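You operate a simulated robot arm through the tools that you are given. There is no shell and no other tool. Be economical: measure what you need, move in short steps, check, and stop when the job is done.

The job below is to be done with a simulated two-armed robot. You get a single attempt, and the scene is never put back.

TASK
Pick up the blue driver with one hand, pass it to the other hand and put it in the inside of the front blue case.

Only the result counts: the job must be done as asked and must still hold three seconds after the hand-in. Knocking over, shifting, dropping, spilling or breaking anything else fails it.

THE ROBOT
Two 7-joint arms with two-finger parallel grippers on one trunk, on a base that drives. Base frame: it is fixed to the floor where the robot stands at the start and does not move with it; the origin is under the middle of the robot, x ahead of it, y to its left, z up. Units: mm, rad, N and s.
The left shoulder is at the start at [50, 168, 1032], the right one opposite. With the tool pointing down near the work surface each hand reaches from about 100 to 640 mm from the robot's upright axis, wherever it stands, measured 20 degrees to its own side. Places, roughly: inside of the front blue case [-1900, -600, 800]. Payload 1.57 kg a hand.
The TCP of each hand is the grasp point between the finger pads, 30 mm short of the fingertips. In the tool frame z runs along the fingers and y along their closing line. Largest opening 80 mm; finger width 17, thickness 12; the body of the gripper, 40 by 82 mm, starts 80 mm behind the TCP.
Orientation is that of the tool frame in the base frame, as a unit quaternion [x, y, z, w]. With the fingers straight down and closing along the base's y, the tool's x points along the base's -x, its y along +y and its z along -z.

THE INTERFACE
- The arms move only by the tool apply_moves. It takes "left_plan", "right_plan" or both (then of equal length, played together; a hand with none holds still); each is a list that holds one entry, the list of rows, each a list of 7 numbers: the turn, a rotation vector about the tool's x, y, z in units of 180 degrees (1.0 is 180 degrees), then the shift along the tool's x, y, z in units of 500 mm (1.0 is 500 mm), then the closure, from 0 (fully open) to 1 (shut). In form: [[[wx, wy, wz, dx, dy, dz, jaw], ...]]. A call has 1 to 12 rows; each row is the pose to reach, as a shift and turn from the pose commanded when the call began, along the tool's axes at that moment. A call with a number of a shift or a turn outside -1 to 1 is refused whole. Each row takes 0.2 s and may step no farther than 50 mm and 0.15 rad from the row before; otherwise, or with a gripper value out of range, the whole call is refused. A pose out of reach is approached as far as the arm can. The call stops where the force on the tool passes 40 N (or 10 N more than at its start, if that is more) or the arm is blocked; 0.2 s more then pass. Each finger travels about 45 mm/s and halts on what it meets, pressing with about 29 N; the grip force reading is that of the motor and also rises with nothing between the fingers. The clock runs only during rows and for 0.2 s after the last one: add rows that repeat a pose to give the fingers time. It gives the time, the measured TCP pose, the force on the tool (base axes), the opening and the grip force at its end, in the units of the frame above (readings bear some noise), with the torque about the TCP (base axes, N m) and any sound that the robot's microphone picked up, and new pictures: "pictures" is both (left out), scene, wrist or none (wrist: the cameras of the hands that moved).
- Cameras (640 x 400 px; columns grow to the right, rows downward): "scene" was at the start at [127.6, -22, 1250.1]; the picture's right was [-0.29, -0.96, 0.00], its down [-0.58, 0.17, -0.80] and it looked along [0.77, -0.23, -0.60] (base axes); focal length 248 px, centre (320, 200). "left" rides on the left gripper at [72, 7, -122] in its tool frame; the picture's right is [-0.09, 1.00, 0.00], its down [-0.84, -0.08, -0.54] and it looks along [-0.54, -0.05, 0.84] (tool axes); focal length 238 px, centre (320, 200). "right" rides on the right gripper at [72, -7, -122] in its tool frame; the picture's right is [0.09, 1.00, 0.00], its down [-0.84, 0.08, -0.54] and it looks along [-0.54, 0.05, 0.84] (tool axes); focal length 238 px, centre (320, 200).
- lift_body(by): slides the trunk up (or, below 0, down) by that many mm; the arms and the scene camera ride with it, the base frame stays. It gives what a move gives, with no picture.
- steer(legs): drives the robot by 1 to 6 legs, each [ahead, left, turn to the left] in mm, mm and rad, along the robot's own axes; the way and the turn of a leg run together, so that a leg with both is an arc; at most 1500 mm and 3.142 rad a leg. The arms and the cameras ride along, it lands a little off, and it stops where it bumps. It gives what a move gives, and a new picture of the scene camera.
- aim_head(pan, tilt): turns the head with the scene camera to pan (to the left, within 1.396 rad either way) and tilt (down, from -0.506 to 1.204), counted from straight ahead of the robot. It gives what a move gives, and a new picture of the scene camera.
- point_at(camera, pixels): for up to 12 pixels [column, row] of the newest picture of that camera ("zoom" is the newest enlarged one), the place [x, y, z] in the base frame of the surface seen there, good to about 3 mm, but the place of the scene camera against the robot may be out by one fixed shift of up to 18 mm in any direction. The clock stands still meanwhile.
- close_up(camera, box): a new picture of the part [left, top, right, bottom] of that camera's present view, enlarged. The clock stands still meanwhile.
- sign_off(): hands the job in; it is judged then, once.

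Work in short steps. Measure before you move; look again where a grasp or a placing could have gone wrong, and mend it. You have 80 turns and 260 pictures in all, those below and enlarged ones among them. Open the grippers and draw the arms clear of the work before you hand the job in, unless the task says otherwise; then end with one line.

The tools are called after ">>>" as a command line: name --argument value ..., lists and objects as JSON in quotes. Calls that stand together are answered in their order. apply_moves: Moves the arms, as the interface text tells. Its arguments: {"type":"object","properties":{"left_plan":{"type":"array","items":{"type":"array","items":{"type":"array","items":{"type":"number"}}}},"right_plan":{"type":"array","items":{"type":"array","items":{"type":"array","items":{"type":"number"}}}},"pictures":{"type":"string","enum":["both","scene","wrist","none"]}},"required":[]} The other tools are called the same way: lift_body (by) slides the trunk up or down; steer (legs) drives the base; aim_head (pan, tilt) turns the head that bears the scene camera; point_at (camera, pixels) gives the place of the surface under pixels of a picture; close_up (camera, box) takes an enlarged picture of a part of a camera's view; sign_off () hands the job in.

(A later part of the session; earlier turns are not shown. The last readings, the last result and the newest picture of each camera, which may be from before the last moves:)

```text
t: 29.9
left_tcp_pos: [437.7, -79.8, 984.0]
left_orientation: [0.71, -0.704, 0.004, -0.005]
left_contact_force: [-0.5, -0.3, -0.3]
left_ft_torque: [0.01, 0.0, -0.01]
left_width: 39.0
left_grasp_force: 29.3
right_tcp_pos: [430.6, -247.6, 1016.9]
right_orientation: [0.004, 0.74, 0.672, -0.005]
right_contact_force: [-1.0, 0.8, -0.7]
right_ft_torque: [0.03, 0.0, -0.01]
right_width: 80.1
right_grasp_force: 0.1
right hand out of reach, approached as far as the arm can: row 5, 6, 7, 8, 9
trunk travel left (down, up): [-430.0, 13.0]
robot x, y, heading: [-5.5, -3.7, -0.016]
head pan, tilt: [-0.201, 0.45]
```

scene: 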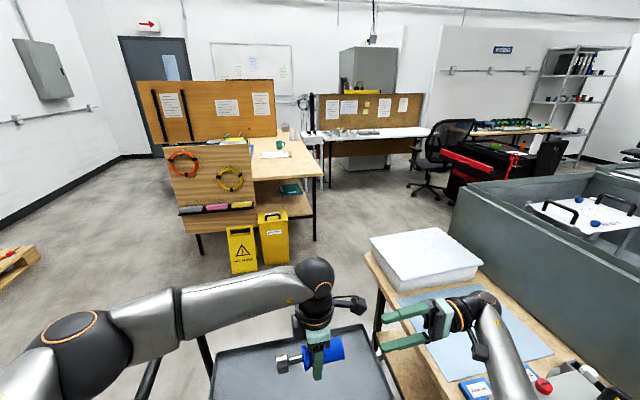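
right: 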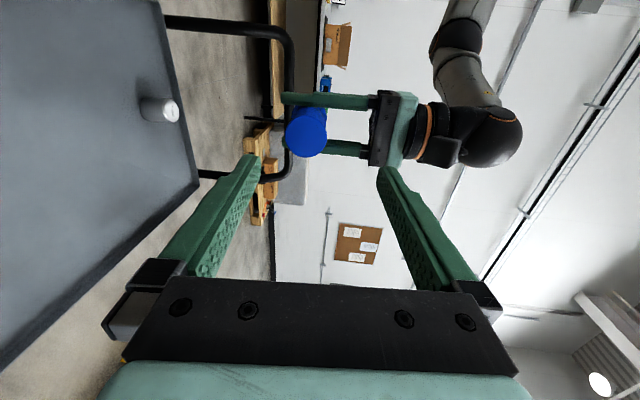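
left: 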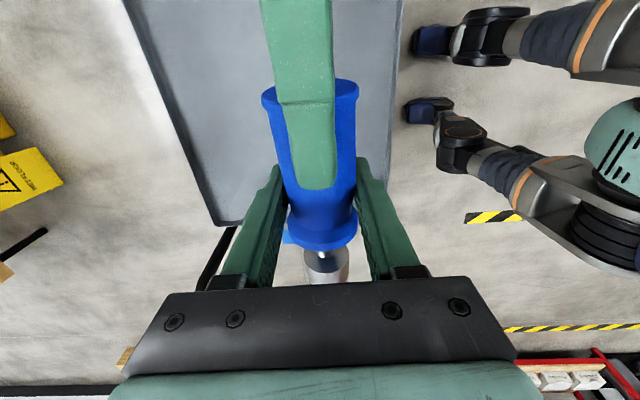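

Handed over; the left hand holds the driver alone. I tuck both arms: right back to fingers-down, left up and inward.

>>> apply_moves --right_plan '[[[0, 0, 0, 0, 0, -0.01, 0], [0.043, 0, 0, 0.024, 0.015, -0.02, 0], [0.086, 0, 0, 0.048, 0.03, -0.03, 0], [0.129, 0, 0, 0.072, 0.046, -0.04, 0], [0.172, 0, 0, 0.096, 0.062, -0.055, 0], [0.215, 0, 0, 0.12, 0.078, -0.055, 0], [0.258, 0, 0, 0.144, 0.094, -0.055, 0], [0.301, 0, 0, 0.168, 0.11, -0.055, 0], [0.344, 0, 0, 0.192, 0.125, -0.055, 0], [0.387, 0, 0, 0.216, 0.14, -0.055, 0], [0.43, 0, 0, 0.24, 0.155, -0.055, 0], [0.47, 0, 0, 0.24, 0.155, -0.055, 0]]]' --left_plan '[[[0, 0, 0, -0.025, 0.01, -0.021, 1], [0, 0, 0, -0.05, 0.021, -0.042, 1], [0, 0, 0, -0.076, 0.032, -0.063, 1], [0, 0, 0, -0.102, 0.042, -0.084, 1], [0, 0, 0, -0.127, 0.053, -0.105, 1], [0, 0, 0, -0.153, 0.063, -0.126, 1], [0, 0, 0, -0.178, 0.074, -0.147, 1], [0, 0, 0, -0.204, 0.084, -0.169, 1], [0, 0, 0, -0.229, 0.095, -0.19, 1], [0, 0, 0, -0.255, 0.106, -0.211, 1], [0, 0, 0, -0.28, 0.116, -0.232, 1], [0, 0, 0, -0.28, 0.116, -0.232, 1]]]' --pictures "scene"

>>> aim_head --pan -1.39 --tilt 0.5

>>> aim_head --pan 1.39 --tilt 0.5

```text
t: 32.5
left_tcp_pos: [375.5, 59.9, 1100.1]
left_orientation: [0.711, -0.703, 0.003, -0.006]
left_contact_force: [0.7, -0.7, -1.1]
left_ft_torque: [0.04, -0.01, 0.01]
left_width: 39.6
left_grasp_force: 29.1
right_tcp_pos: [312.4, -266.7, 1099.1]
right_orientation: [0.0, 1.0, -0.003, -0.006]
right_contact_force: [0.2, 0.3, 0.3]
right_ft_torque: [-0.03, 0.0, 0.02]
right_width: 79.8
right_grasp_force: 0.0
trunk travel left (down, up): [-430.0, 13.0]
robot x, y, heading: [-1.8, -2.3, -0.014]
head pan, tilt: [-0.201, 0.45]
```

scene: 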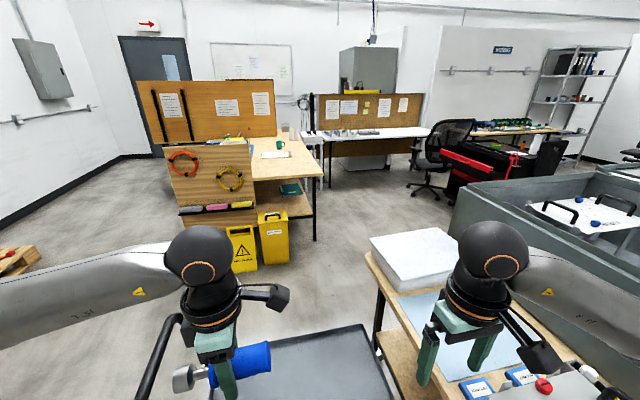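

```text
t: 33.9
left_tcp_pos: [375.0, 59.1, 1100.8]
left_orientation: [0.711, -0.703, 0.005, -0.005]
left_contact_force: [0.9, -0.1, -2.4]
left_ft_torque: [-0.01, 0.0, -0.02]
left_width: 39.4
left_grasp_force: 28.4
right_tcp_pos: [309.9, -267.3, 1099.4]
right_orientation: [-0.001, 1.0, 0.0, -0.006]
right_contact_force: [0.0, 0.5, 0.0]
right_ft_torque: [-0.01, 0.0, 0.01]
right_width: 79.9
right_grasp_force: 0.1
trunk travel left (down, up): [-430.0, 13.0]
robot x, y, heading: [-1.3, 1.7, -0.014]
head pan, tilt: [-1.389, 0.499]
```

scene: 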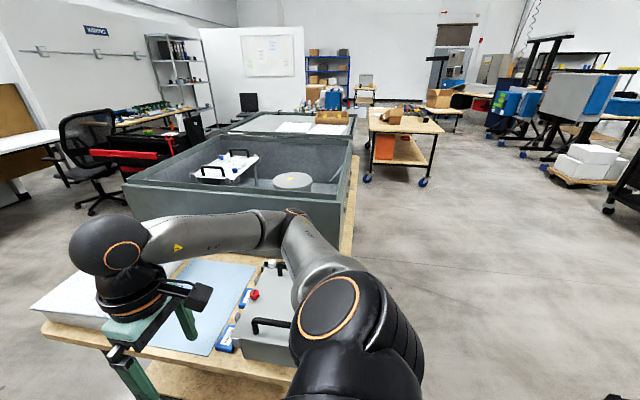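

```text
t: 36.3
left_tcp_pos: [375.7, 59.4, 1100.5]
left_orientation: [0.711, -0.703, 0.005, -0.005]
left_contact_force: [-0.6, 0.4, -1.7]
left_ft_torque: [0.04, 0.04, 0.0]
left_width: 39.0
left_grasp_force: 28.7
right_tcp_pos: [311.3, -266.3, 1100.2]
right_orientation: [-0.001, 1.0, -0.001, -0.006]
right_contact_force: [-0.3, -0.5, 0.3]
right_ft_torque: [0.0, -0.02, 0.02]
right_width: 80.0
right_grasp_force: 0.1
trunk travel left (down, up): [-430.0, 13.0]
robot x, y, heading: [-2.2, -0.7, -0.017]
head pan, tilt: [1.389, 0.499]
```

scene: 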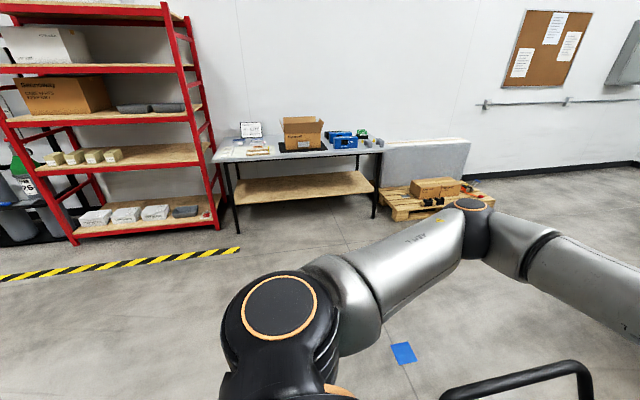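

Nothing seen close behind on either side. I back up 350 mm to clear the cart, then look round.

>>> steer --legs '[[-350, 0, 0]]'

```text
t: 38.6
left_tcp_pos: [27.5, 65.2, 1100.8]
left_orientation: [0.711, -0.704, 0.004, -0.005]
left_contact_force: [0.3, 0.5, -1.2]
left_ft_torque: [-0.01, 0.01, -0.01]
left_width: 39.1
left_grasp_force: 28.7
right_tcp_pos: [-36.5, -262.6, 1098.9]
right_orientation: [-0.001, 1.0, -0.001, -0.005]
right_contact_force: [-0.6, -0.1, 0.1]
right_ft_torque: [0.0, -0.02, -0.04]
right_width: 80.2
right_grasp_force: 0.1
trunk travel left (down, up): [-430.0, 13.0]
robot x, y, heading: [-354.6, 1.8, -0.017]
head pan, tilt: [1.389, 0.499]
```

scene: 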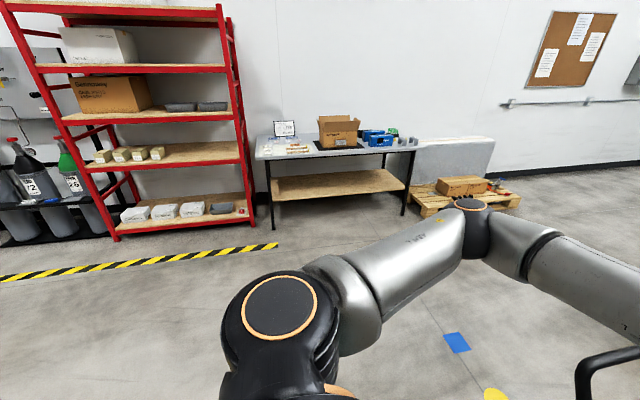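

Turn left 90° to see what lies behind.

>>> steer --legs '[[0, 0, 1.57]]'

```text
t: 42.8
left_tcp_pos: [-410.7, 381.8, 1101.5]
left_orientation: [1.0, 0.004, -0.001, -0.007]
left_contact_force: [0.0, -0.2, -1.6]
left_ft_torque: [-0.02, 0.01, 0.01]
left_width: 39.4
left_grasp_force: 28.8
right_tcp_pos: [-84.7, 315.6, 1098.4]
right_orientation: [-0.707, 0.708, -0.005, -0.004]
right_contact_force: [0.1, 0.2, 0.4]
right_ft_torque: [0.0, 0.02, 0.02]
right_width: 79.8
right_grasp_force: 0.1
trunk travel left (down, up): [-430.0, 13.0]
robot x, y, heading: [-350.0, 5.0, 1.555]
head pan, tilt: [1.389, 0.499]
```

scene: 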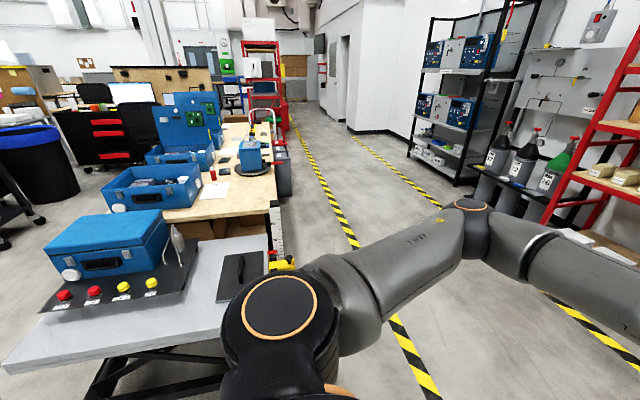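

Blue cases seen: measure the open one around (150,185) and others to match [-1900,-600,800].

>>> point_at --camera "scene" --pixels '[[150, 187], [110, 240], [180, 155], [110, 195], [195, 180], [150, 205], [130, 178], [200, 265], [230, 210], [190, 110], [270, 260]]'

>>> close_up --camera "scene" --box '[30, 80, 310, 255]'

```text
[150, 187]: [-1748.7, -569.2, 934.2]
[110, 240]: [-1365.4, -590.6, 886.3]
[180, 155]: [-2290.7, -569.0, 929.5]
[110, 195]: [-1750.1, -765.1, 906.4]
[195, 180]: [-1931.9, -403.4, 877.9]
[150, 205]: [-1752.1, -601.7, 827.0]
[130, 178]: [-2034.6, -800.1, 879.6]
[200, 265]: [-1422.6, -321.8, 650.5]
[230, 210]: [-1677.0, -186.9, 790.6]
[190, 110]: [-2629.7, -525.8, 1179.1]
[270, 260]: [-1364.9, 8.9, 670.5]
```

```text
2.29 times, centred on (170, 168) of scene
```

zoom: 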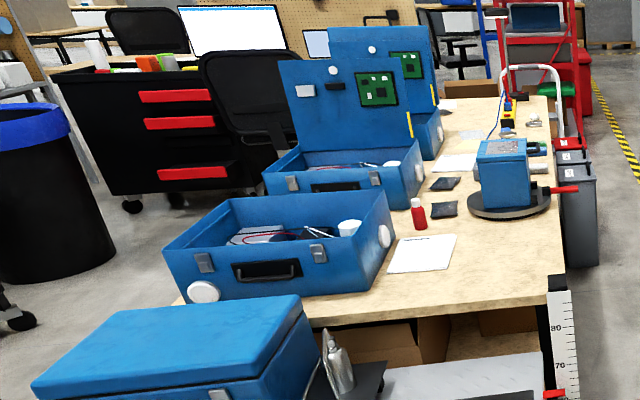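

The open front blue case spans about x -1750…-2030, y -400…-800. Measure the table edge, its interior and neighbours in the zoom.

>>> point_at --camera "zoom" --pixels '[[545, 280], [540, 150], [385, 225], [372, 195], [225, 202], [165, 250], [378, 285], [300, 243], [350, 228], [230, 240], [418, 225], [556, 295]]'

>>> close_up --camera "scene" --box '[90, 150, 210, 225]'

>>> point_at --camera "scene" --pixels '[[280, 200], [272, 220], [274, 205], [285, 160], [270, 245], [280, 270], [235, 330], [300, 240]]'

```text
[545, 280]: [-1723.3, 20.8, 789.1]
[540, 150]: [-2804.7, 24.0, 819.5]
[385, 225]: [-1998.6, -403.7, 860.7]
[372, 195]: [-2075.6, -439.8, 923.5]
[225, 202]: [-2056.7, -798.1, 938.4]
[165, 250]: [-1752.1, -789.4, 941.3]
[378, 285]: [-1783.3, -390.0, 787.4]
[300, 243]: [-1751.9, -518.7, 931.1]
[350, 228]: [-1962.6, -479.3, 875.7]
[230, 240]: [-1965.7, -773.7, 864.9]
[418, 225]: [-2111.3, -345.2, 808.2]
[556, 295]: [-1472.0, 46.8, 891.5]
```

```text
5.33 times, centred on (150, 188) of scene
```

zoom: 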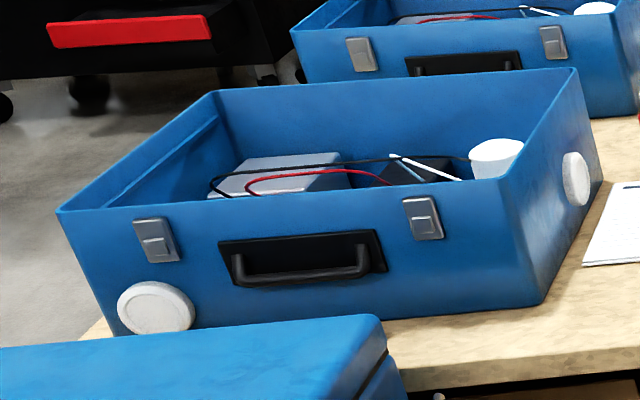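

```text
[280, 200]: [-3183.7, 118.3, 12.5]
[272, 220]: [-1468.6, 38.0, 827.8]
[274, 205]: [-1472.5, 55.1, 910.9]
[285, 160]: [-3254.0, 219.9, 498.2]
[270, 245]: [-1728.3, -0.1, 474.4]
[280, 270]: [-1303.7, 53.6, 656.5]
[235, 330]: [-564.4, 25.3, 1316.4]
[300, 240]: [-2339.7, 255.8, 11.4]
```

The case lies too far from the +y aisle edge (424 mm of table); the -y side is close (its wall is at the table edge). I turn to face -x to survey that side.

>>> steer --legs '[[0, 0, 1.57]]'

>>> aim_head --pan 0.5 --tilt 0.45

```text
t: 47.0
left_tcp_pos: [-729.2, -62.0, 1100.6]
left_orientation: [0.702, 0.712, -0.006, -0.005]
left_contact_force: [0.4, 1.0, -2.1]
left_ft_torque: [0.01, 0.03, -0.01]
left_width: 39.1
left_grasp_force: 28.7
right_tcp_pos: [-666.7, 265.2, 1099.4]
right_orientation: [1.0, 0.002, 0.006, -0.002]
right_contact_force: [0.0, 0.9, 0.5]
right_ft_torque: [-0.01, -0.01, -0.02]
right_width: 80.1
right_grasp_force: 0.0
trunk travel left (down, up): [-430.0, 13.0]
robot x, y, heading: [-354.8, 1.5, 3.133]
head pan, tilt: [1.389, 0.499]
```

scene: 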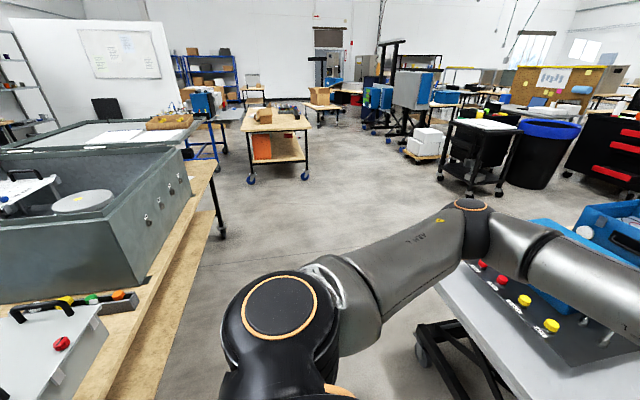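

```text
t: 48.2
left_tcp_pos: [-728.9, -61.3, 1099.9]
left_orientation: [0.702, 0.712, -0.005, -0.004]
left_contact_force: [0.1, 0.3, -1.8]
left_ft_torque: [-0.03, -0.01, -0.03]
left_width: 39.1
left_grasp_force: 29.1
right_tcp_pos: [-664.4, 267.0, 1100.1]
right_orientation: [1.0, 0.003, 0.006, -0.001]
right_contact_force: [-0.1, 0.1, 0.0]
right_ft_torque: [0.02, 0.03, 0.01]
right_width: 79.9
right_grasp_force: 0.1
trunk travel left (down, up): [-430.0, 13.0]
robot x, y, heading: [-350.8, 3.4, 3.129]
head pan, tilt: [0.499, 0.45]
```

scene: 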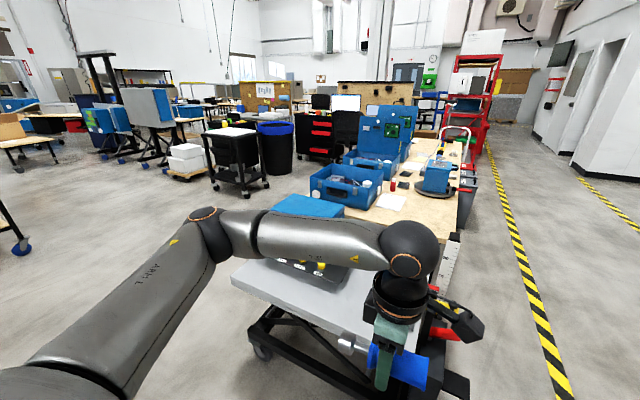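

Survey floor obstacles: trash bin base (275,172), cart wheels (240,198), chest (318,158), lift table corner and floor spots.

>>> point_at --camera "scene" --pixels '[[275, 173], [240, 195], [212, 188], [266, 182], [318, 160], [298, 156], [232, 280], [262, 358], [290, 185], [320, 168], [310, 190], [272, 208]]'

>>> close_up --camera "scene" --box '[180, 100, 460, 275]'

```text
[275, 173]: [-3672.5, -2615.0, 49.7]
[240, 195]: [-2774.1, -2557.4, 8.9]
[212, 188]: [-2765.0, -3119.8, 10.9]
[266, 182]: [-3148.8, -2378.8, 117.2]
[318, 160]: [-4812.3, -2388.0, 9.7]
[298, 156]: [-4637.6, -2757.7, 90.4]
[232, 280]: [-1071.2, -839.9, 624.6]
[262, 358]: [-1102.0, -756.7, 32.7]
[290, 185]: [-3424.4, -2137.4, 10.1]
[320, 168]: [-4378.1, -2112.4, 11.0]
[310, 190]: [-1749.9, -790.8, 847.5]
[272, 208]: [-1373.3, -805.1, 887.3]
```

```text
2.29 times, centred on (320, 188) of scene
```

zoom: 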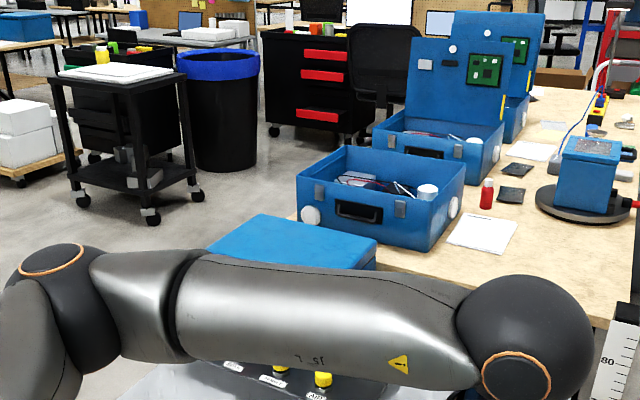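

The -y side is free floor out to y≈-2100. I strafe left to y≈-1250 and then drive ahead along the table's -y side.

>>> steer --legs '[[0, 1300, 0]]'

```text
t: 59.8
left_tcp_pos: [-751.0, -1356.8, 1100.8]
left_orientation: [0.707, 0.708, -0.007, -0.004]
left_contact_force: [0.3, -1.1, -1.8]
left_ft_torque: [-0.01, 0.04, -0.01]
left_width: 39.0
left_grasp_force: 28.9
right_tcp_pos: [-685.0, -1031.2, 1097.9]
right_orientation: [1.0, -0.004, 0.005, -0.001]
right_contact_force: [-0.3, 0.3, 0.6]
right_ft_torque: [0.0, -0.01, -0.03]
right_width: 79.8
right_grasp_force: 0.0
trunk travel left (down, up): [-430.0, 13.0]
robot x, y, heading: [-372.0, -1296.7, 3.121]
head pan, tilt: [0.499, 0.45]
```

scene: 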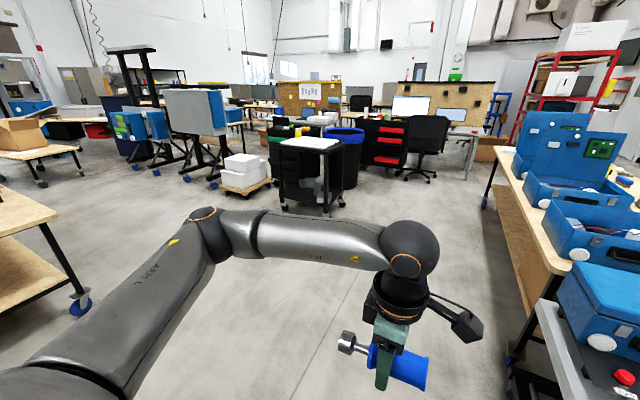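

A rolling table stands at left (80,300). Measure it and the main table's edge before driving on.

>>> point_at --camera "scene" --pixels '[[80, 300], [55, 212], [325, 205], [500, 180], [560, 255], [510, 340], [365, 175], [205, 217], [225, 240]]'

```text
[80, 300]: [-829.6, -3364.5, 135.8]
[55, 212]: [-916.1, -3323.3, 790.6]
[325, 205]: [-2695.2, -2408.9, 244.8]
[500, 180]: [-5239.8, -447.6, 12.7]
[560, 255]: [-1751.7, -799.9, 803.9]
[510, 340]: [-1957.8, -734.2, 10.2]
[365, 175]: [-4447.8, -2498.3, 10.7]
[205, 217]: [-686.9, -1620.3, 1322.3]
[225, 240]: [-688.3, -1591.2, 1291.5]
```

Clear path. Drive ahead 1330 mm, then turn right to face the table (+y).

>>> steer --legs '[[1330, 0, 0], [0, 0, -1.55]]'

>>> aim_head --pan 0.25 --tilt 0.75

```text
t: 70.3
left_tcp_pos: [-1764.0, -893.6, 1101.1]
left_orientation: [1.0, 0.011, 0.0, -0.007]
left_contact_force: [0.6, 0.4, -2.3]
left_ft_torque: [0.01, 0.0, -0.01]
left_width: 38.9
left_grasp_force: 28.6
right_tcp_pos: [-1436.2, -955.1, 1098.7]
right_orientation: [0.712, -0.702, 0.005, 0.004]
right_contact_force: [0.8, 0.3, -0.5]
right_ft_torque: [0.0, 0.01, -0.01]
right_width: 80.0
right_grasp_force: 0.0
trunk travel left (down, up): [-430.0, 13.0]
robot x, y, heading: [-1692.1, -1271.0, 1.568]
head pan, tilt: [0.499, 0.45]
```

scene: 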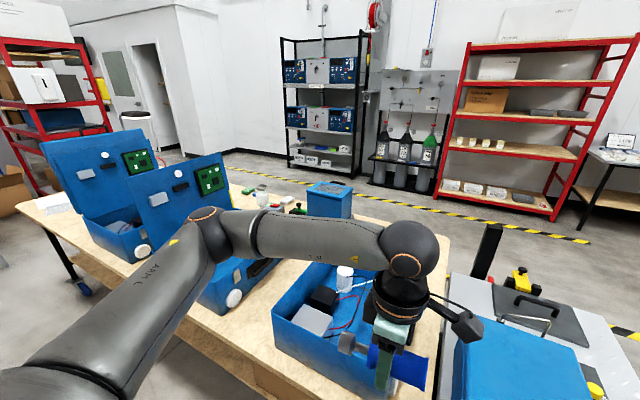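

```text
t: 71.1
left_tcp_pos: [-1764.2, -892.7, 1100.4]
left_orientation: [1.0, 0.01, -0.001, -0.007]
left_contact_force: [-0.3, 0.3, -2.1]
left_ft_torque: [-0.05, -0.02, 0.01]
left_width: 38.8
left_grasp_force: 29.2
right_tcp_pos: [-1436.5, -954.9, 1100.1]
right_orientation: [0.712, -0.703, 0.006, 0.004]
right_contact_force: [0.3, 0.6, -0.2]
right_ft_torque: [0.01, -0.01, 0.02]
right_width: 79.8
right_grasp_force: 0.0
trunk travel left (down, up): [-430.0, 13.0]
robot x, y, heading: [-1694.3, -1270.1, 1.567]
head pan, tilt: [0.25, 0.75]
```

scene: 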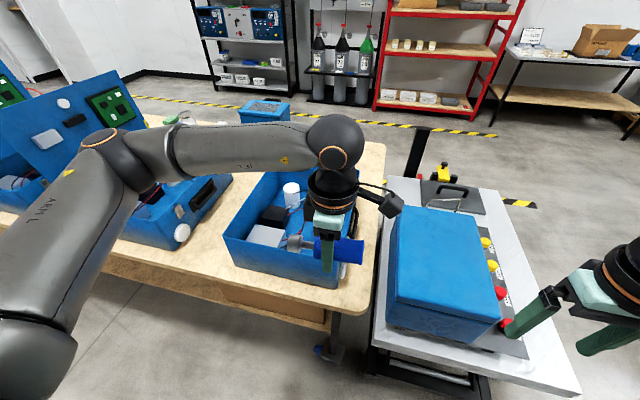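

The front case lies just ahead. View it with the left hand camera and measure the neighbouring lid.

>>> close_up --camera "left" --box '[0, 0, 640, 400]'

>>> close_up --camera "scene" --box '[200, 150, 400, 300]'

>>> point_at --camera "scene" --pixels '[[130, 75], [35, 110], [225, 237], [335, 285], [250, 172], [265, 237], [275, 215], [291, 190], [300, 230], [195, 178], [180, 235]]'

```text
1.00 times, centred on (320, 200) of left (not enlarged: the box is as wide or as high as the picture)
```

zoom: 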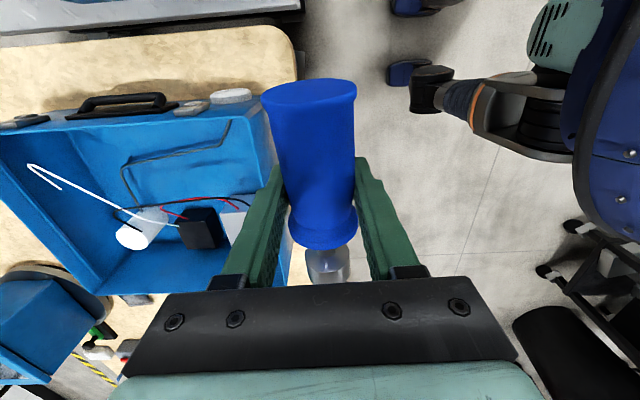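

```text
2.67 times, centred on (300, 225) of scene
```

zoom: 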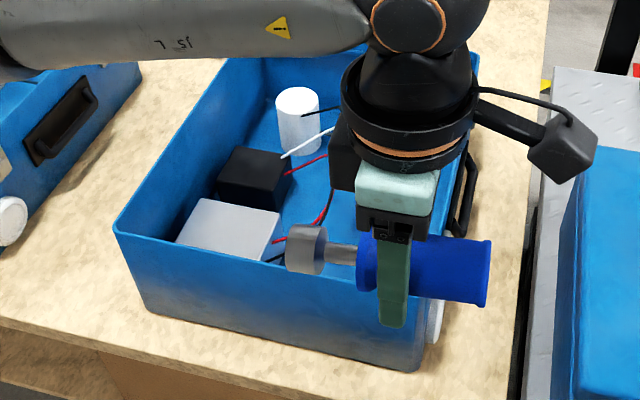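

```text
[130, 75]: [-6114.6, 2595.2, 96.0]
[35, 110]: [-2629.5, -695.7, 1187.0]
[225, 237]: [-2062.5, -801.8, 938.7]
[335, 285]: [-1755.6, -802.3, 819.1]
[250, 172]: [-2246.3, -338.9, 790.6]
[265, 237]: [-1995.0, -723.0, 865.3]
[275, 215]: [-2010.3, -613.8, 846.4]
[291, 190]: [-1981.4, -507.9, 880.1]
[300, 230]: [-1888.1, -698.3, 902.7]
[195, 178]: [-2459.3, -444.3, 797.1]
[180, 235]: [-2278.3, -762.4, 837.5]
```

Free half of the case is x≈-1890…-1765. I drive 80 mm closer for reach.

>>> steer --legs '[[80, 0, 0]]'

```text
t: 72.1
left_tcp_pos: [-1764.6, -813.8, 1100.7]
left_orientation: [1.0, 0.01, -0.001, -0.006]
left_contact_force: [-0.2, 0.3, -2.0]
left_ft_torque: [-0.01, -0.01, 0.01]
left_width: 39.0
left_grasp_force: 29.3
right_tcp_pos: [-1435.7, -874.0, 1098.7]
right_orientation: [0.712, -0.703, 0.005, 0.004]
right_contact_force: [-0.2, -0.2, 0.3]
right_ft_torque: [-0.04, -0.02, 0.03]
right_width: 80.0
right_grasp_force: 0.0
trunk travel left (down, up): [-430.0, 13.0]
robot x, y, heading: [-1694.8, -1190.9, 1.571]
head pan, tilt: [0.25, 0.75]
```

scene: 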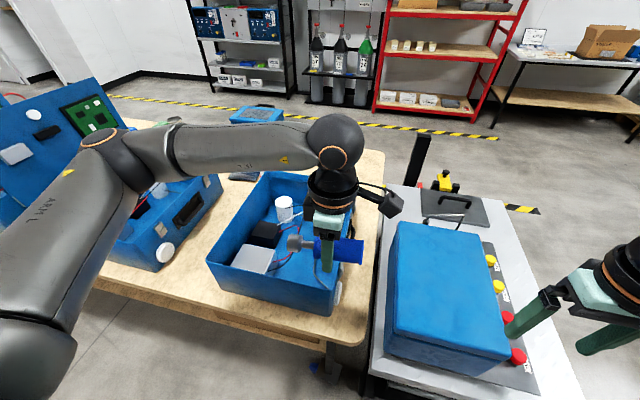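

Roll the left hand back 90° so the driver lies along y, moving over the free half to (-1825,-660,1060).

>>> apply_moves --left_plan '[[[0, 0, 0.045, -0.0104, -0.028, 0.007, 1], [0, 0, 0.09, -0.0207, -0.056, 0.014, 1], [0, 0, 0.135, -0.031, -0.085, 0.022, 1], [0, 0, 0.18, -0.0415, -0.113, 0.029, 1], [0, 0, 0.225, -0.052, -0.141, 0.036, 1], [0, 0, 0.27, -0.062, -0.169, 0.044, 1], [0, 0, 0.315, -0.0725, -0.197, 0.051, 1], [0, 0, 0.36, -0.083, -0.225, 0.058, 1], [0, 0, 0.405, -0.093, -0.254, 0.065, 1], [0, 0, 0.45, -0.104, -0.282, 0.073, 1], [0, 0, 0.495, -0.114, -0.31, 0.08, 1], [0, 0, 0.495, -0.114, -0.31, 0.08, 1]]]'

```text
t: 74.7
left_tcp_pos: [-1824.3, -658.7, 1062.7]
left_orientation: [0.72, -0.694, -0.006, -0.004]
left_contact_force: [-0.1, 0.6, -1.4]
left_ft_torque: [0.04, 0.0, 0.03]
left_width: 39.1
left_grasp_force: 29.3
right_tcp_pos: [-1436.9, -875.4, 1100.0]
right_orientation: [0.711, -0.703, 0.005, 0.004]
right_contact_force: [0.1, -0.3, -0.5]
right_ft_torque: [0.0, 0.01, 0.0]
right_width: 79.7
right_grasp_force: 0.1
trunk travel left (down, up): [-430.0, 13.0]
robot x, y, heading: [-1697.0, -1193.5, 1.573]
head pan, tilt: [0.25, 0.75]
```

scene: 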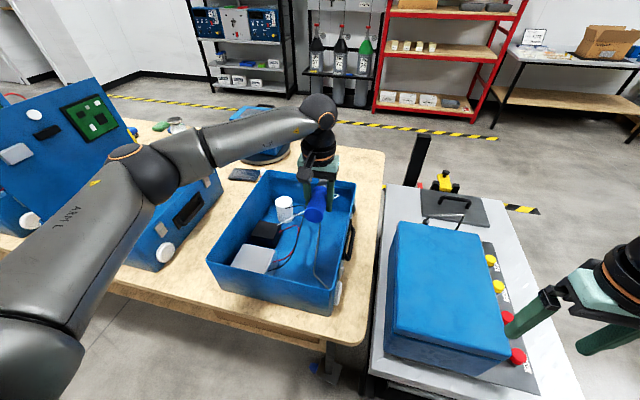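
left: 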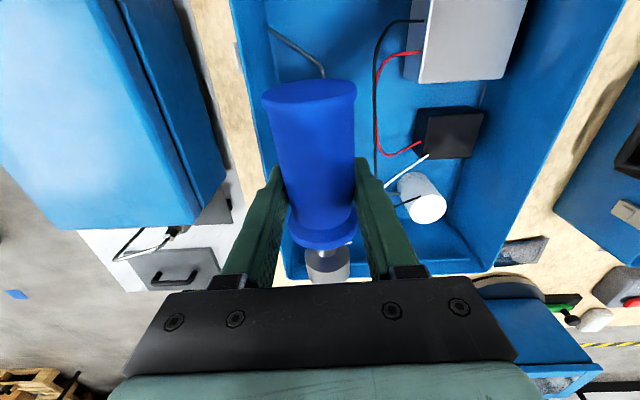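

Check the free floor, the grey rod at left (300,50), and depths.

>>> close_up --camera "scene" --box '[200, 160, 370, 320]'

>>> point_at --camera "left" --pixels '[[300, 50], [325, 70], [275, 30], [250, 60], [240, 30], [375, 130], [377, 60], [340, 60], [370, 150], [290, 120], [395, 180], [260, 130]]'

```text
2.50 times, centred on (285, 240) of scene
```

zoom: 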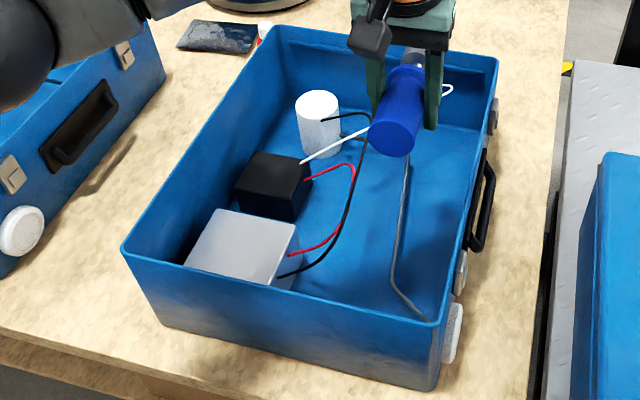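

```text
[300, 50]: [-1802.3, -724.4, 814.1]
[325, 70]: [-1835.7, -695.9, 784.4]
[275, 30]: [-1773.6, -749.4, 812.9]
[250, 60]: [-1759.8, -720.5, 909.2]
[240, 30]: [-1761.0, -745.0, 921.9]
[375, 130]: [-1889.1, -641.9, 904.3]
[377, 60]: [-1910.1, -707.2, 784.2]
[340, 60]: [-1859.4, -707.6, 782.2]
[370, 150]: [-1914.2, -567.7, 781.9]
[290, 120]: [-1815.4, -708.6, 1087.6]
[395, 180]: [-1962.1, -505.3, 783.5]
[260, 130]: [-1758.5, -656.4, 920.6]
```

Locate the rod and the wires in the case via the zoom.

>>> point_at --camera "zoom" --pixels '[[435, 320], [395, 277], [400, 235], [407, 170], [352, 180], [340, 217], [362, 165], [345, 225], [375, 200], [440, 220], [340, 152], [448, 92]]'

```text
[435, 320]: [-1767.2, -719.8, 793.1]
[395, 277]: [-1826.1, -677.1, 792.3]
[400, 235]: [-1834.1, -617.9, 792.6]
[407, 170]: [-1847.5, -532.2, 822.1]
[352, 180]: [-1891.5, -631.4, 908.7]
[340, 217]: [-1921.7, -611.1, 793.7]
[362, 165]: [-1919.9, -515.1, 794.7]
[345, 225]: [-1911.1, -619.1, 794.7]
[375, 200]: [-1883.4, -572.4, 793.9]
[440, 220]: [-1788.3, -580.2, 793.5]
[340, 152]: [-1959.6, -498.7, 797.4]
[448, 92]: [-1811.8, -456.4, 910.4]
```

Floor z≈783, wall inner face x≈-1759, wire arch up to z≈905 at x≈-1890. I centre at x≈-1815, fix the small yaw, and descend to z≈920 for a check.

>>> apply_moves --left_plan '[[[0, 0, 0.006, 0.001, -0.0186, 0.05, 1], [0, 0, 0.012, 0.003, -0.0186, 0.12, 1], [0, 0, 0.012, 0.003, -0.0186, 0.2, 1], [0, 0, 0.012, 0.003, -0.0186, 0.284, 1], [0, 0, 0.012, 0.003, -0.0186, 0.284, 1]]]'

>>> close_up --camera "scene" --box '[200, 160, 400, 320]'

```text
t: 75.9
left_tcp_pos: [-1813.0, -659.1, 920.3]
left_orientation: [-0.706, 0.708, 0.005, 0.004]
left_contact_force: [0.2, -0.2, -2.3]
left_ft_torque: [0.04, -0.02, -0.01]
left_width: 39.1
left_grasp_force: 29.2
right_tcp_pos: [-1436.7, -876.3, 1098.5]
right_orientation: [0.712, -0.703, 0.005, 0.003]
right_contact_force: [0.4, 0.1, 0.8]
right_ft_torque: [-0.01, 0.01, 0.02]
right_width: 79.9
right_grasp_force: 0.0
trunk travel left (down, up): [-430.0, 13.0]
robot x, y, heading: [-1696.8, -1191.4, 1.564]
head pan, tilt: [0.25, 0.75]
```

scene: 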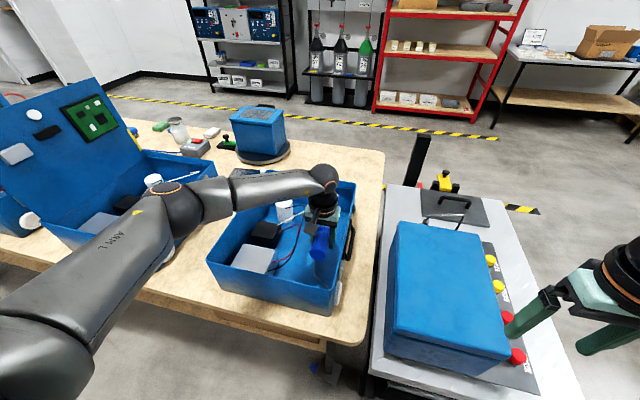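
left: 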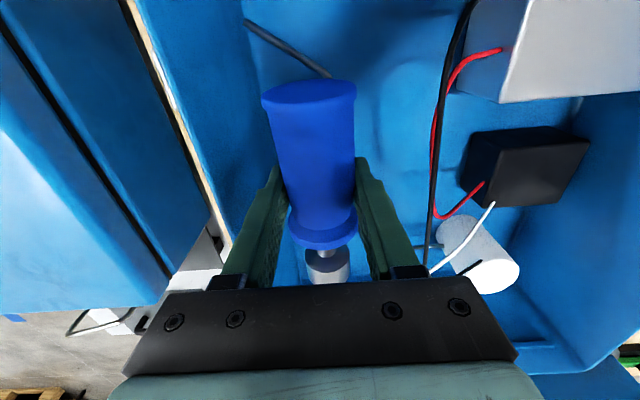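

```text
2.50 times, centred on (300, 240) of scene
```

zoom: 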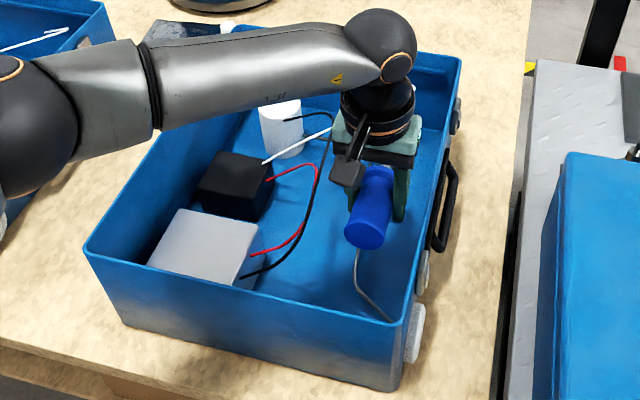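

Check elbow/forearm height over the neighbour case and the wire next to the gripper before going deeper.

>>> point_at --camera "scene" --pixels '[[175, 195], [190, 228], [160, 225], [240, 190], [265, 205], [200, 190], [215, 190], [150, 180], [325, 175]]'

>>> point_at --camera "left" --pixels '[[431, 200], [437, 130], [432, 240], [434, 170], [462, 30], [300, 60], [270, 38], [230, 180]]'

```text
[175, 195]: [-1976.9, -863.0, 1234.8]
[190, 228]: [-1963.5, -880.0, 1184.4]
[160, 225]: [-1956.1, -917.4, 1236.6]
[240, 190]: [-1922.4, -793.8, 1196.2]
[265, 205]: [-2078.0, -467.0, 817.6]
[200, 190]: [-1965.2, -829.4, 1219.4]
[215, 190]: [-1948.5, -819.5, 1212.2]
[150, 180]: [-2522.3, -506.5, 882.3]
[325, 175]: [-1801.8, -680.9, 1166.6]
```

```text
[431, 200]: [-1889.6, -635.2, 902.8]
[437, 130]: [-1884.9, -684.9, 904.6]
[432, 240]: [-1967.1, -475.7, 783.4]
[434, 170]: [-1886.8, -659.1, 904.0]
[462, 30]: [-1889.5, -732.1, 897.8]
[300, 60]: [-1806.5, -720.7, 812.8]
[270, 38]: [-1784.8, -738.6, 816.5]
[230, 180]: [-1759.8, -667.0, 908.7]
```

Elbow is high and the wire is 32 mm clear. I shift 35 mm to +y (away from the rod's raised end) and lower to z≈822 gently.

>>> apply_moves --left_plan '[[[0, 0, 0, -0.035, 0, 0.0, 1], [0, 0, 0, -0.07, 0, 0.02, 1], [0, 0, 0, -0.07, 0, 0.06, 1], [0, 0, 0, -0.07, 0, 0.1, 1], [0, 0, 0, -0.07, 0, 0.14, 1], [0, 0, 0, -0.07, 0, 0.17, 1], [0, 0, 0, -0.07, 0, 0.196, 1], [0, 0, 0, -0.07, 0, 0.196, 1]]]'

>>> close_up --camera "scene" --box '[200, 160, 400, 320]'

```text
t: 77.7
left_tcp_pos: [-1815.8, -622.3, 822.7]
left_orientation: [0.707, -0.707, -0.006, -0.004]
left_contact_force: [0.6, -0.5, -1.3]
left_ft_torque: [0.0, -0.02, 0.03]
left_width: 39.0
left_grasp_force: 29.0
right_tcp_pos: [-1436.9, -875.7, 1098.9]
right_orientation: [0.711, -0.703, 0.005, 0.003]
right_contact_force: [-0.1, 0.1, 0.1]
right_ft_torque: [-0.02, -0.04, 0.0]
right_width: 80.2
right_grasp_force: 0.0
trunk travel left (down, up): [-430.0, 13.0]
robot x, y, heading: [-1698.8, -1190.9, 1.566]
head pan, tilt: [0.25, 0.75]
```

scene: 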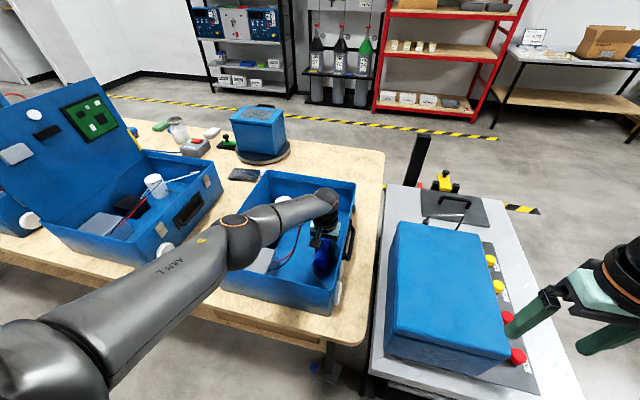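
left: 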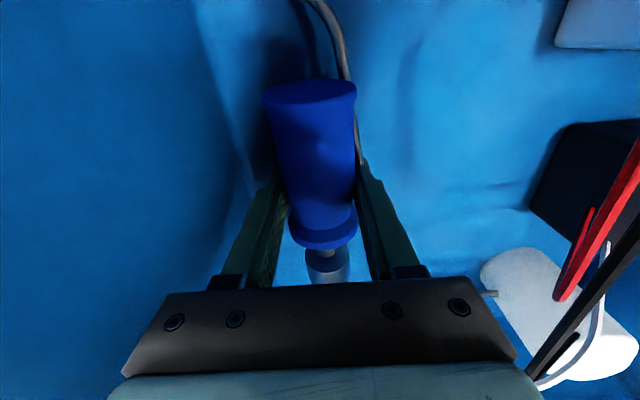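

```text
2.50 times, centred on (300, 240) of scene
```

zoom: 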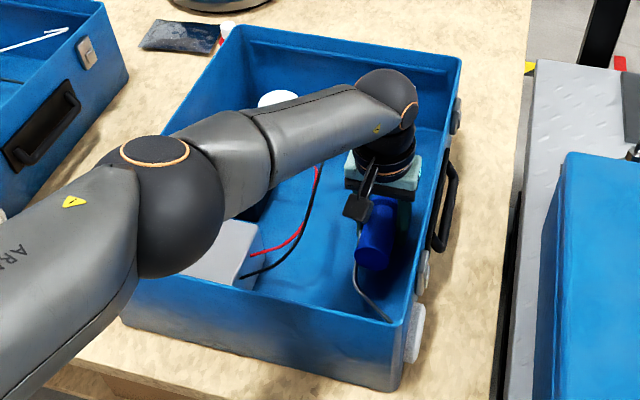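

Measure the rod beside the right finger and the driver's clearance before opening.

>>> point_at --camera "left" --pixels '[[342, 50], [348, 75], [358, 140], [328, 15], [400, 120], [310, 92], [265, 150]]'

>>> close_up --camera "left" --box '[220, 0, 460, 290]'

```text
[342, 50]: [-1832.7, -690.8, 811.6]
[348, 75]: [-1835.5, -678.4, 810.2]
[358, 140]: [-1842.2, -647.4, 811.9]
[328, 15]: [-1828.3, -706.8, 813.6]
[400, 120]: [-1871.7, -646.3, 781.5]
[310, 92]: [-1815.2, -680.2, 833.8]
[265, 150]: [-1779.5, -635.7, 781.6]
```

```text
1.38 times, centred on (340, 145) of left
```

zoom: 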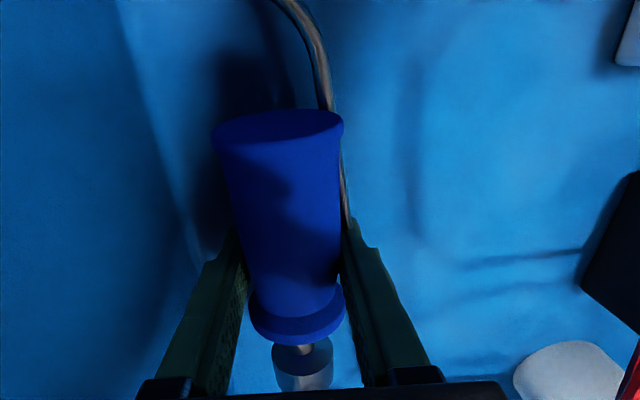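

The rod runs at z≈811 right beside the outer finger. I lift 45 mm, shift to x≈-1807, y≈-598 (between rod and wall), and view before lowering.

>>> apply_moves --left_plan '[[[0, 0, 0, 0, 0, -0.045, 1], [0, 0, 0, 0, 0, -0.09, 1], [0, 0, 0, -0.024, -0.009, -0.09, 1], [0, 0, 0, -0.048, -0.0176, -0.09, 1], [0, 0, 0, -0.048, -0.0176, -0.09, 1]]]' --pictures "wrist"

```text
t: 78.9
left_tcp_pos: [-1808.0, -601.9, 868.6]
left_orientation: [-0.707, 0.707, 0.005, 0.004]
left_contact_force: [-0.5, 0.6, -2.2]
left_ft_torque: [0.0, 0.02, -0.01]
left_width: 38.7
left_grasp_force: 29.7
right_tcp_pos: [-1436.6, -874.8, 1099.7]
right_orientation: [0.712, -0.702, 0.005, 0.003]
right_contact_force: [0.2, 0.1, 0.0]
right_ft_torque: [0.0, -0.01, 0.0]
right_width: 80.0
right_grasp_force: 0.0
trunk travel left (down, up): [-430.0, 13.0]
robot x, y, heading: [-1698.5, -1191.6, 1.57]
head pan, tilt: [0.25, 0.75]
```

left: 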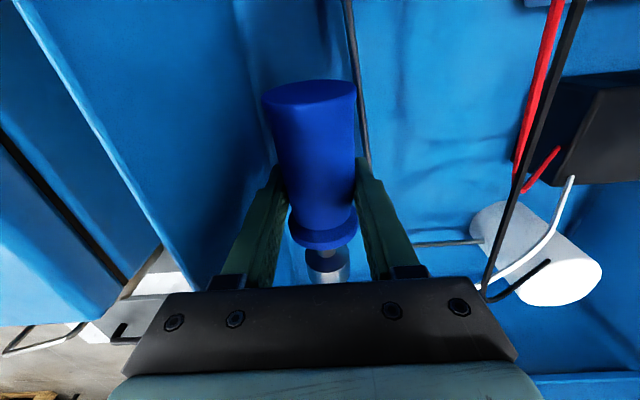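

Measure stick, rod and wire around the gripper at this spot.

>>> point_at --camera "left" --pixels '[[490, 288], [510, 270], [550, 230], [440, 243], [368, 155], [356, 60], [488, 270], [515, 180], [200, 200]]'

```text
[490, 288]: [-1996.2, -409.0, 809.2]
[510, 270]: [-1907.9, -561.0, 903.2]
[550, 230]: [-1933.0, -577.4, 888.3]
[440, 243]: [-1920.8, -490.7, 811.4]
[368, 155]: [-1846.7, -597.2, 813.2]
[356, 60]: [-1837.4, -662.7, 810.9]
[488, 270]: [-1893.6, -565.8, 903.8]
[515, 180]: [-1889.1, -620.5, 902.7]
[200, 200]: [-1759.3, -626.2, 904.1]
```

Rod inner edge ≈ x -1845 here; the finger's outer face is ≈ -1838 after a 2 mm shift. Lower to z≈820.

>>> apply_moves --left_plan '[[[0, 0, 0, 0, -0.004, 0.02, 1], [0, 0, 0, 0, -0.004, 0.045, 1], [0, 0, 0, 0, -0.004, 0.07, 1], [0, 0, 0, 0, -0.004, 0.096, 1], [0, 0, 0, 0, -0.004, 0.096, 1]]]' --pictures "wrist"

```text
t: 80.1
left_tcp_pos: [-1807.1, -615.1, 832.0]
left_orientation: [0.708, -0.707, -0.006, -0.004]
left_contact_force: [0.5, 0.4, -2.3]
left_ft_torque: [0.03, -0.01, 0.02]
left_width: 38.9
left_grasp_force: 29.3
left hand out of reach, approached as far as the arm can: row 1, 2, 3, 4, 5
right_tcp_pos: [-1436.6, -875.6, 1100.1]
right_orientation: [0.712, -0.702, 0.005, 0.004]
right_contact_force: [-0.3, -0.4, -0.1]
right_ft_torque: [0.0, 0.06, -0.01]
right_width: 80.1
right_grasp_force: 0.0
trunk travel left (down, up): [-430.0, 13.0]
robot x, y, heading: [-1698.2, -1193.1, 1.565]
head pan, tilt: [0.25, 0.75]
```

left: 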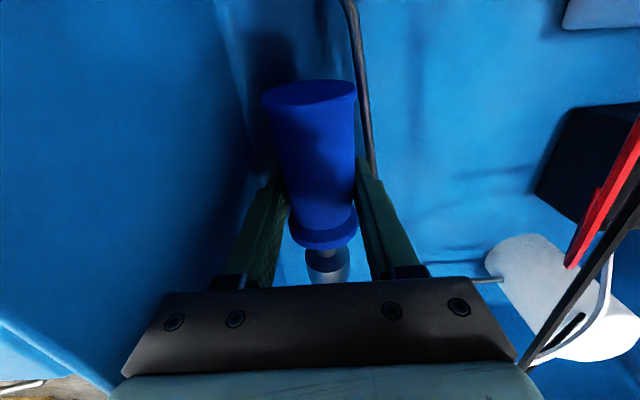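

The arm is at its reach limit at z=832; lower the trunk 12 mm for the remainder.

>>> lift_body --by -12

>>> close_up --camera "scene" --box '[180, 160, 380, 320]'

>>> close_up --camera "left" --box '[220, 0, 460, 290]'

```text
t: 80.7
left_tcp_pos: [-1807.7, -614.9, 820.1]
left_orientation: [-0.707, 0.707, 0.005, 0.004]
left_contact_force: [0.0, 0.6, -1.8]
left_ft_torque: [-0.01, -0.04, -0.01]
left_width: 38.9
left_grasp_force: 28.8
right_tcp_pos: [-1436.9, -875.0, 1087.2]
right_orientation: [0.711, -0.703, 0.005, 0.004]
right_contact_force: [-0.8, -0.1, 0.2]
right_ft_torque: [0.0, 0.01, 0.03]
right_width: 80.0
right_grasp_force: 0.0
trunk travel left (down, up): [-418.0, 25.0]
robot x, y, heading: [-1698.3, -1194.1, 1.569]
head pan, tilt: [0.25, 0.75]
```

```text
2.50 times, centred on (280, 240) of scene
```

zoom: 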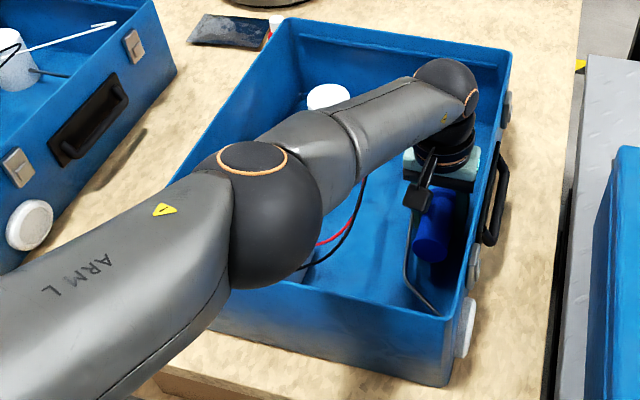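

```text
1.38 times, centred on (340, 145) of left
```

zoom: 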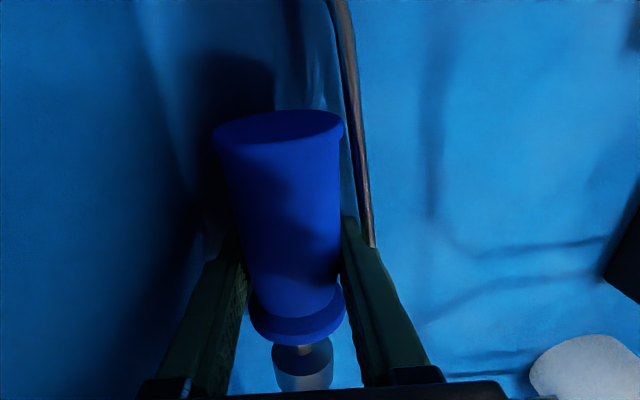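

The driver lies between rod and wall, finger inside the rod. Release by a small opening (≈47 mm).

>>> apply_moves --left_plan '[[[0, 0, 0, 0, 0, 0, 0.5], [0, 0, 0, 0, 0, 0, 0.45], [0, 0, 0, 0, 0, 0, 0.42], [0, 0, 0, 0, 0, 0, 0.42]]]' --pictures "wrist"

```text
t: 81.7
left_tcp_pos: [-1806.5, -614.9, 818.8]
left_orientation: [-0.707, 0.708, 0.006, 0.004]
left_contact_force: [0.3, 1.3, 0.1]
left_ft_torque: [0.01, 0.03, -0.03]
left_width: 46.4
left_grasp_force: 0.0
right_tcp_pos: [-1436.9, -875.8, 1087.0]
right_orientation: [0.712, -0.702, 0.006, 0.003]
right_contact_force: [0.6, -0.7, 0.4]
right_ft_torque: [0.0, 0.02, 0.06]
right_width: 79.9
right_grasp_force: 0.1
trunk travel left (down, up): [-418.0, 25.0]
robot x, y, heading: [-1701.0, -1192.7, 1.569]
head pan, tilt: [0.25, 0.75]
```

left: 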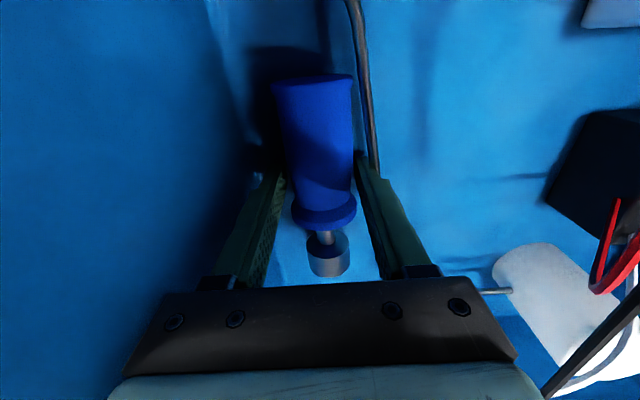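

Released, driver dropped to the floor. Lift the hand straight up.

>>> apply_moves --left_plan '[[[0, 0, 0, 0, 0, -0.03, 0.42], [0, 0, 0, 0, 0, -0.07, 0.42], [0, 0, 0, 0, 0, -0.13, 0.42], [0, 0, 0, 0, 0, -0.2, 0.42], [0, 0, 0, 0, 0, -0.28, 0.42], [0, 0, 0, 0, 0, -0.36, 0.42], [0, 0, 0, 0, 0, -0.44, 0.2], [0, 0, 0, 0, 0, -0.5, 0], [0, 0, 0, 0, 0, -0.5, 0]]]'

```text
t: 83.7
left_tcp_pos: [-1806.0, -617.3, 1070.3]
left_orientation: [0.707, -0.707, -0.006, -0.004]
left_contact_force: [1.0, -0.3, 0.0]
left_ft_torque: [-0.02, 0.01, -0.01]
left_width: 80.1
left_grasp_force: 0.0
right_tcp_pos: [-1436.2, -875.5, 1086.1]
right_orientation: [0.711, -0.703, 0.005, 0.003]
right_contact_force: [-0.1, 0.3, -0.2]
right_ft_torque: [-0.02, 0.02, 0.02]
right_width: 79.8
right_grasp_force: 0.1
trunk travel left (down, up): [-418.0, 25.0]
robot x, y, heading: [-1697.5, -1193.3, 1.573]
head pan, tilt: [0.25, 0.75]
```

scene: 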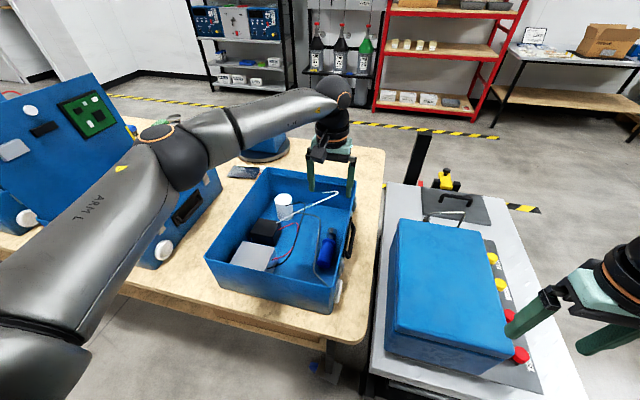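
left: 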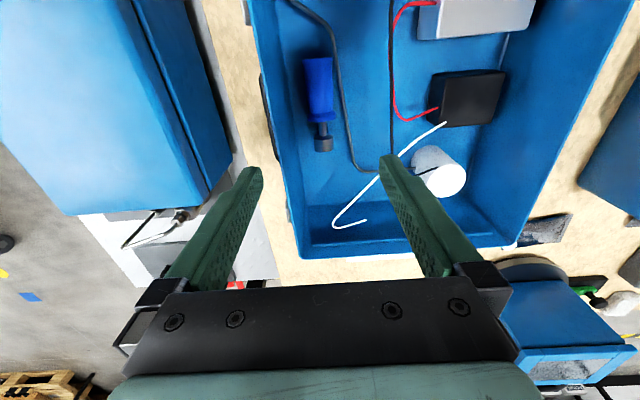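

The driver lies inside the case at (320,100), everything else in place. Draw the left arm back clear of the case.

>>> apply_moves --left_plan '[[[0, 0, 0, 0.08, 0, -0.03, 0], [0, 0, 0, 0.16, 0, -0.06, 0], [0, 0, 0, 0.24, 0, -0.06, 0], [0, 0, 0, 0.32, 0, -0.06, 0], [0, 0, 0, 0.4, 0, -0.06, 0], [0, 0, 0, 0.4, 0, -0.06, 0], [0, 0, 0, 0.4, 0, -0.06, 0]]]' --pictures "scene"

```text
t: 85.3
left_tcp_pos: [-1807.0, -817.5, 1097.2]
left_orientation: [-0.707, 0.707, 0.006, 0.004]
left_contact_force: [-0.1, 0.0, -0.3]
left_ft_torque: [0.02, 0.01, 0.0]
left_width: 79.8
left_grasp_force: 0.1
right_tcp_pos: [-1437.6, -875.7, 1087.2]
right_orientation: [0.711, -0.703, 0.004, 0.004]
right_contact_force: [0.8, -0.2, -0.1]
right_ft_torque: [0.05, -0.02, -0.06]
right_width: 79.9
right_grasp_force: 0.0
trunk travel left (down, up): [-418.0, 25.0]
robot x, y, heading: [-1697.4, -1190.9, 1.575]
head pan, tilt: [0.25, 0.75]
```

scene: 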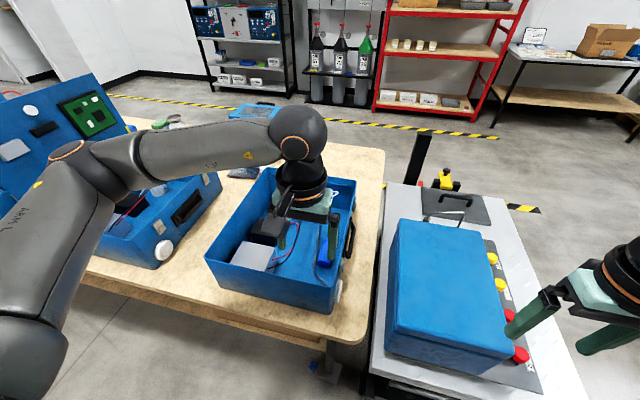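

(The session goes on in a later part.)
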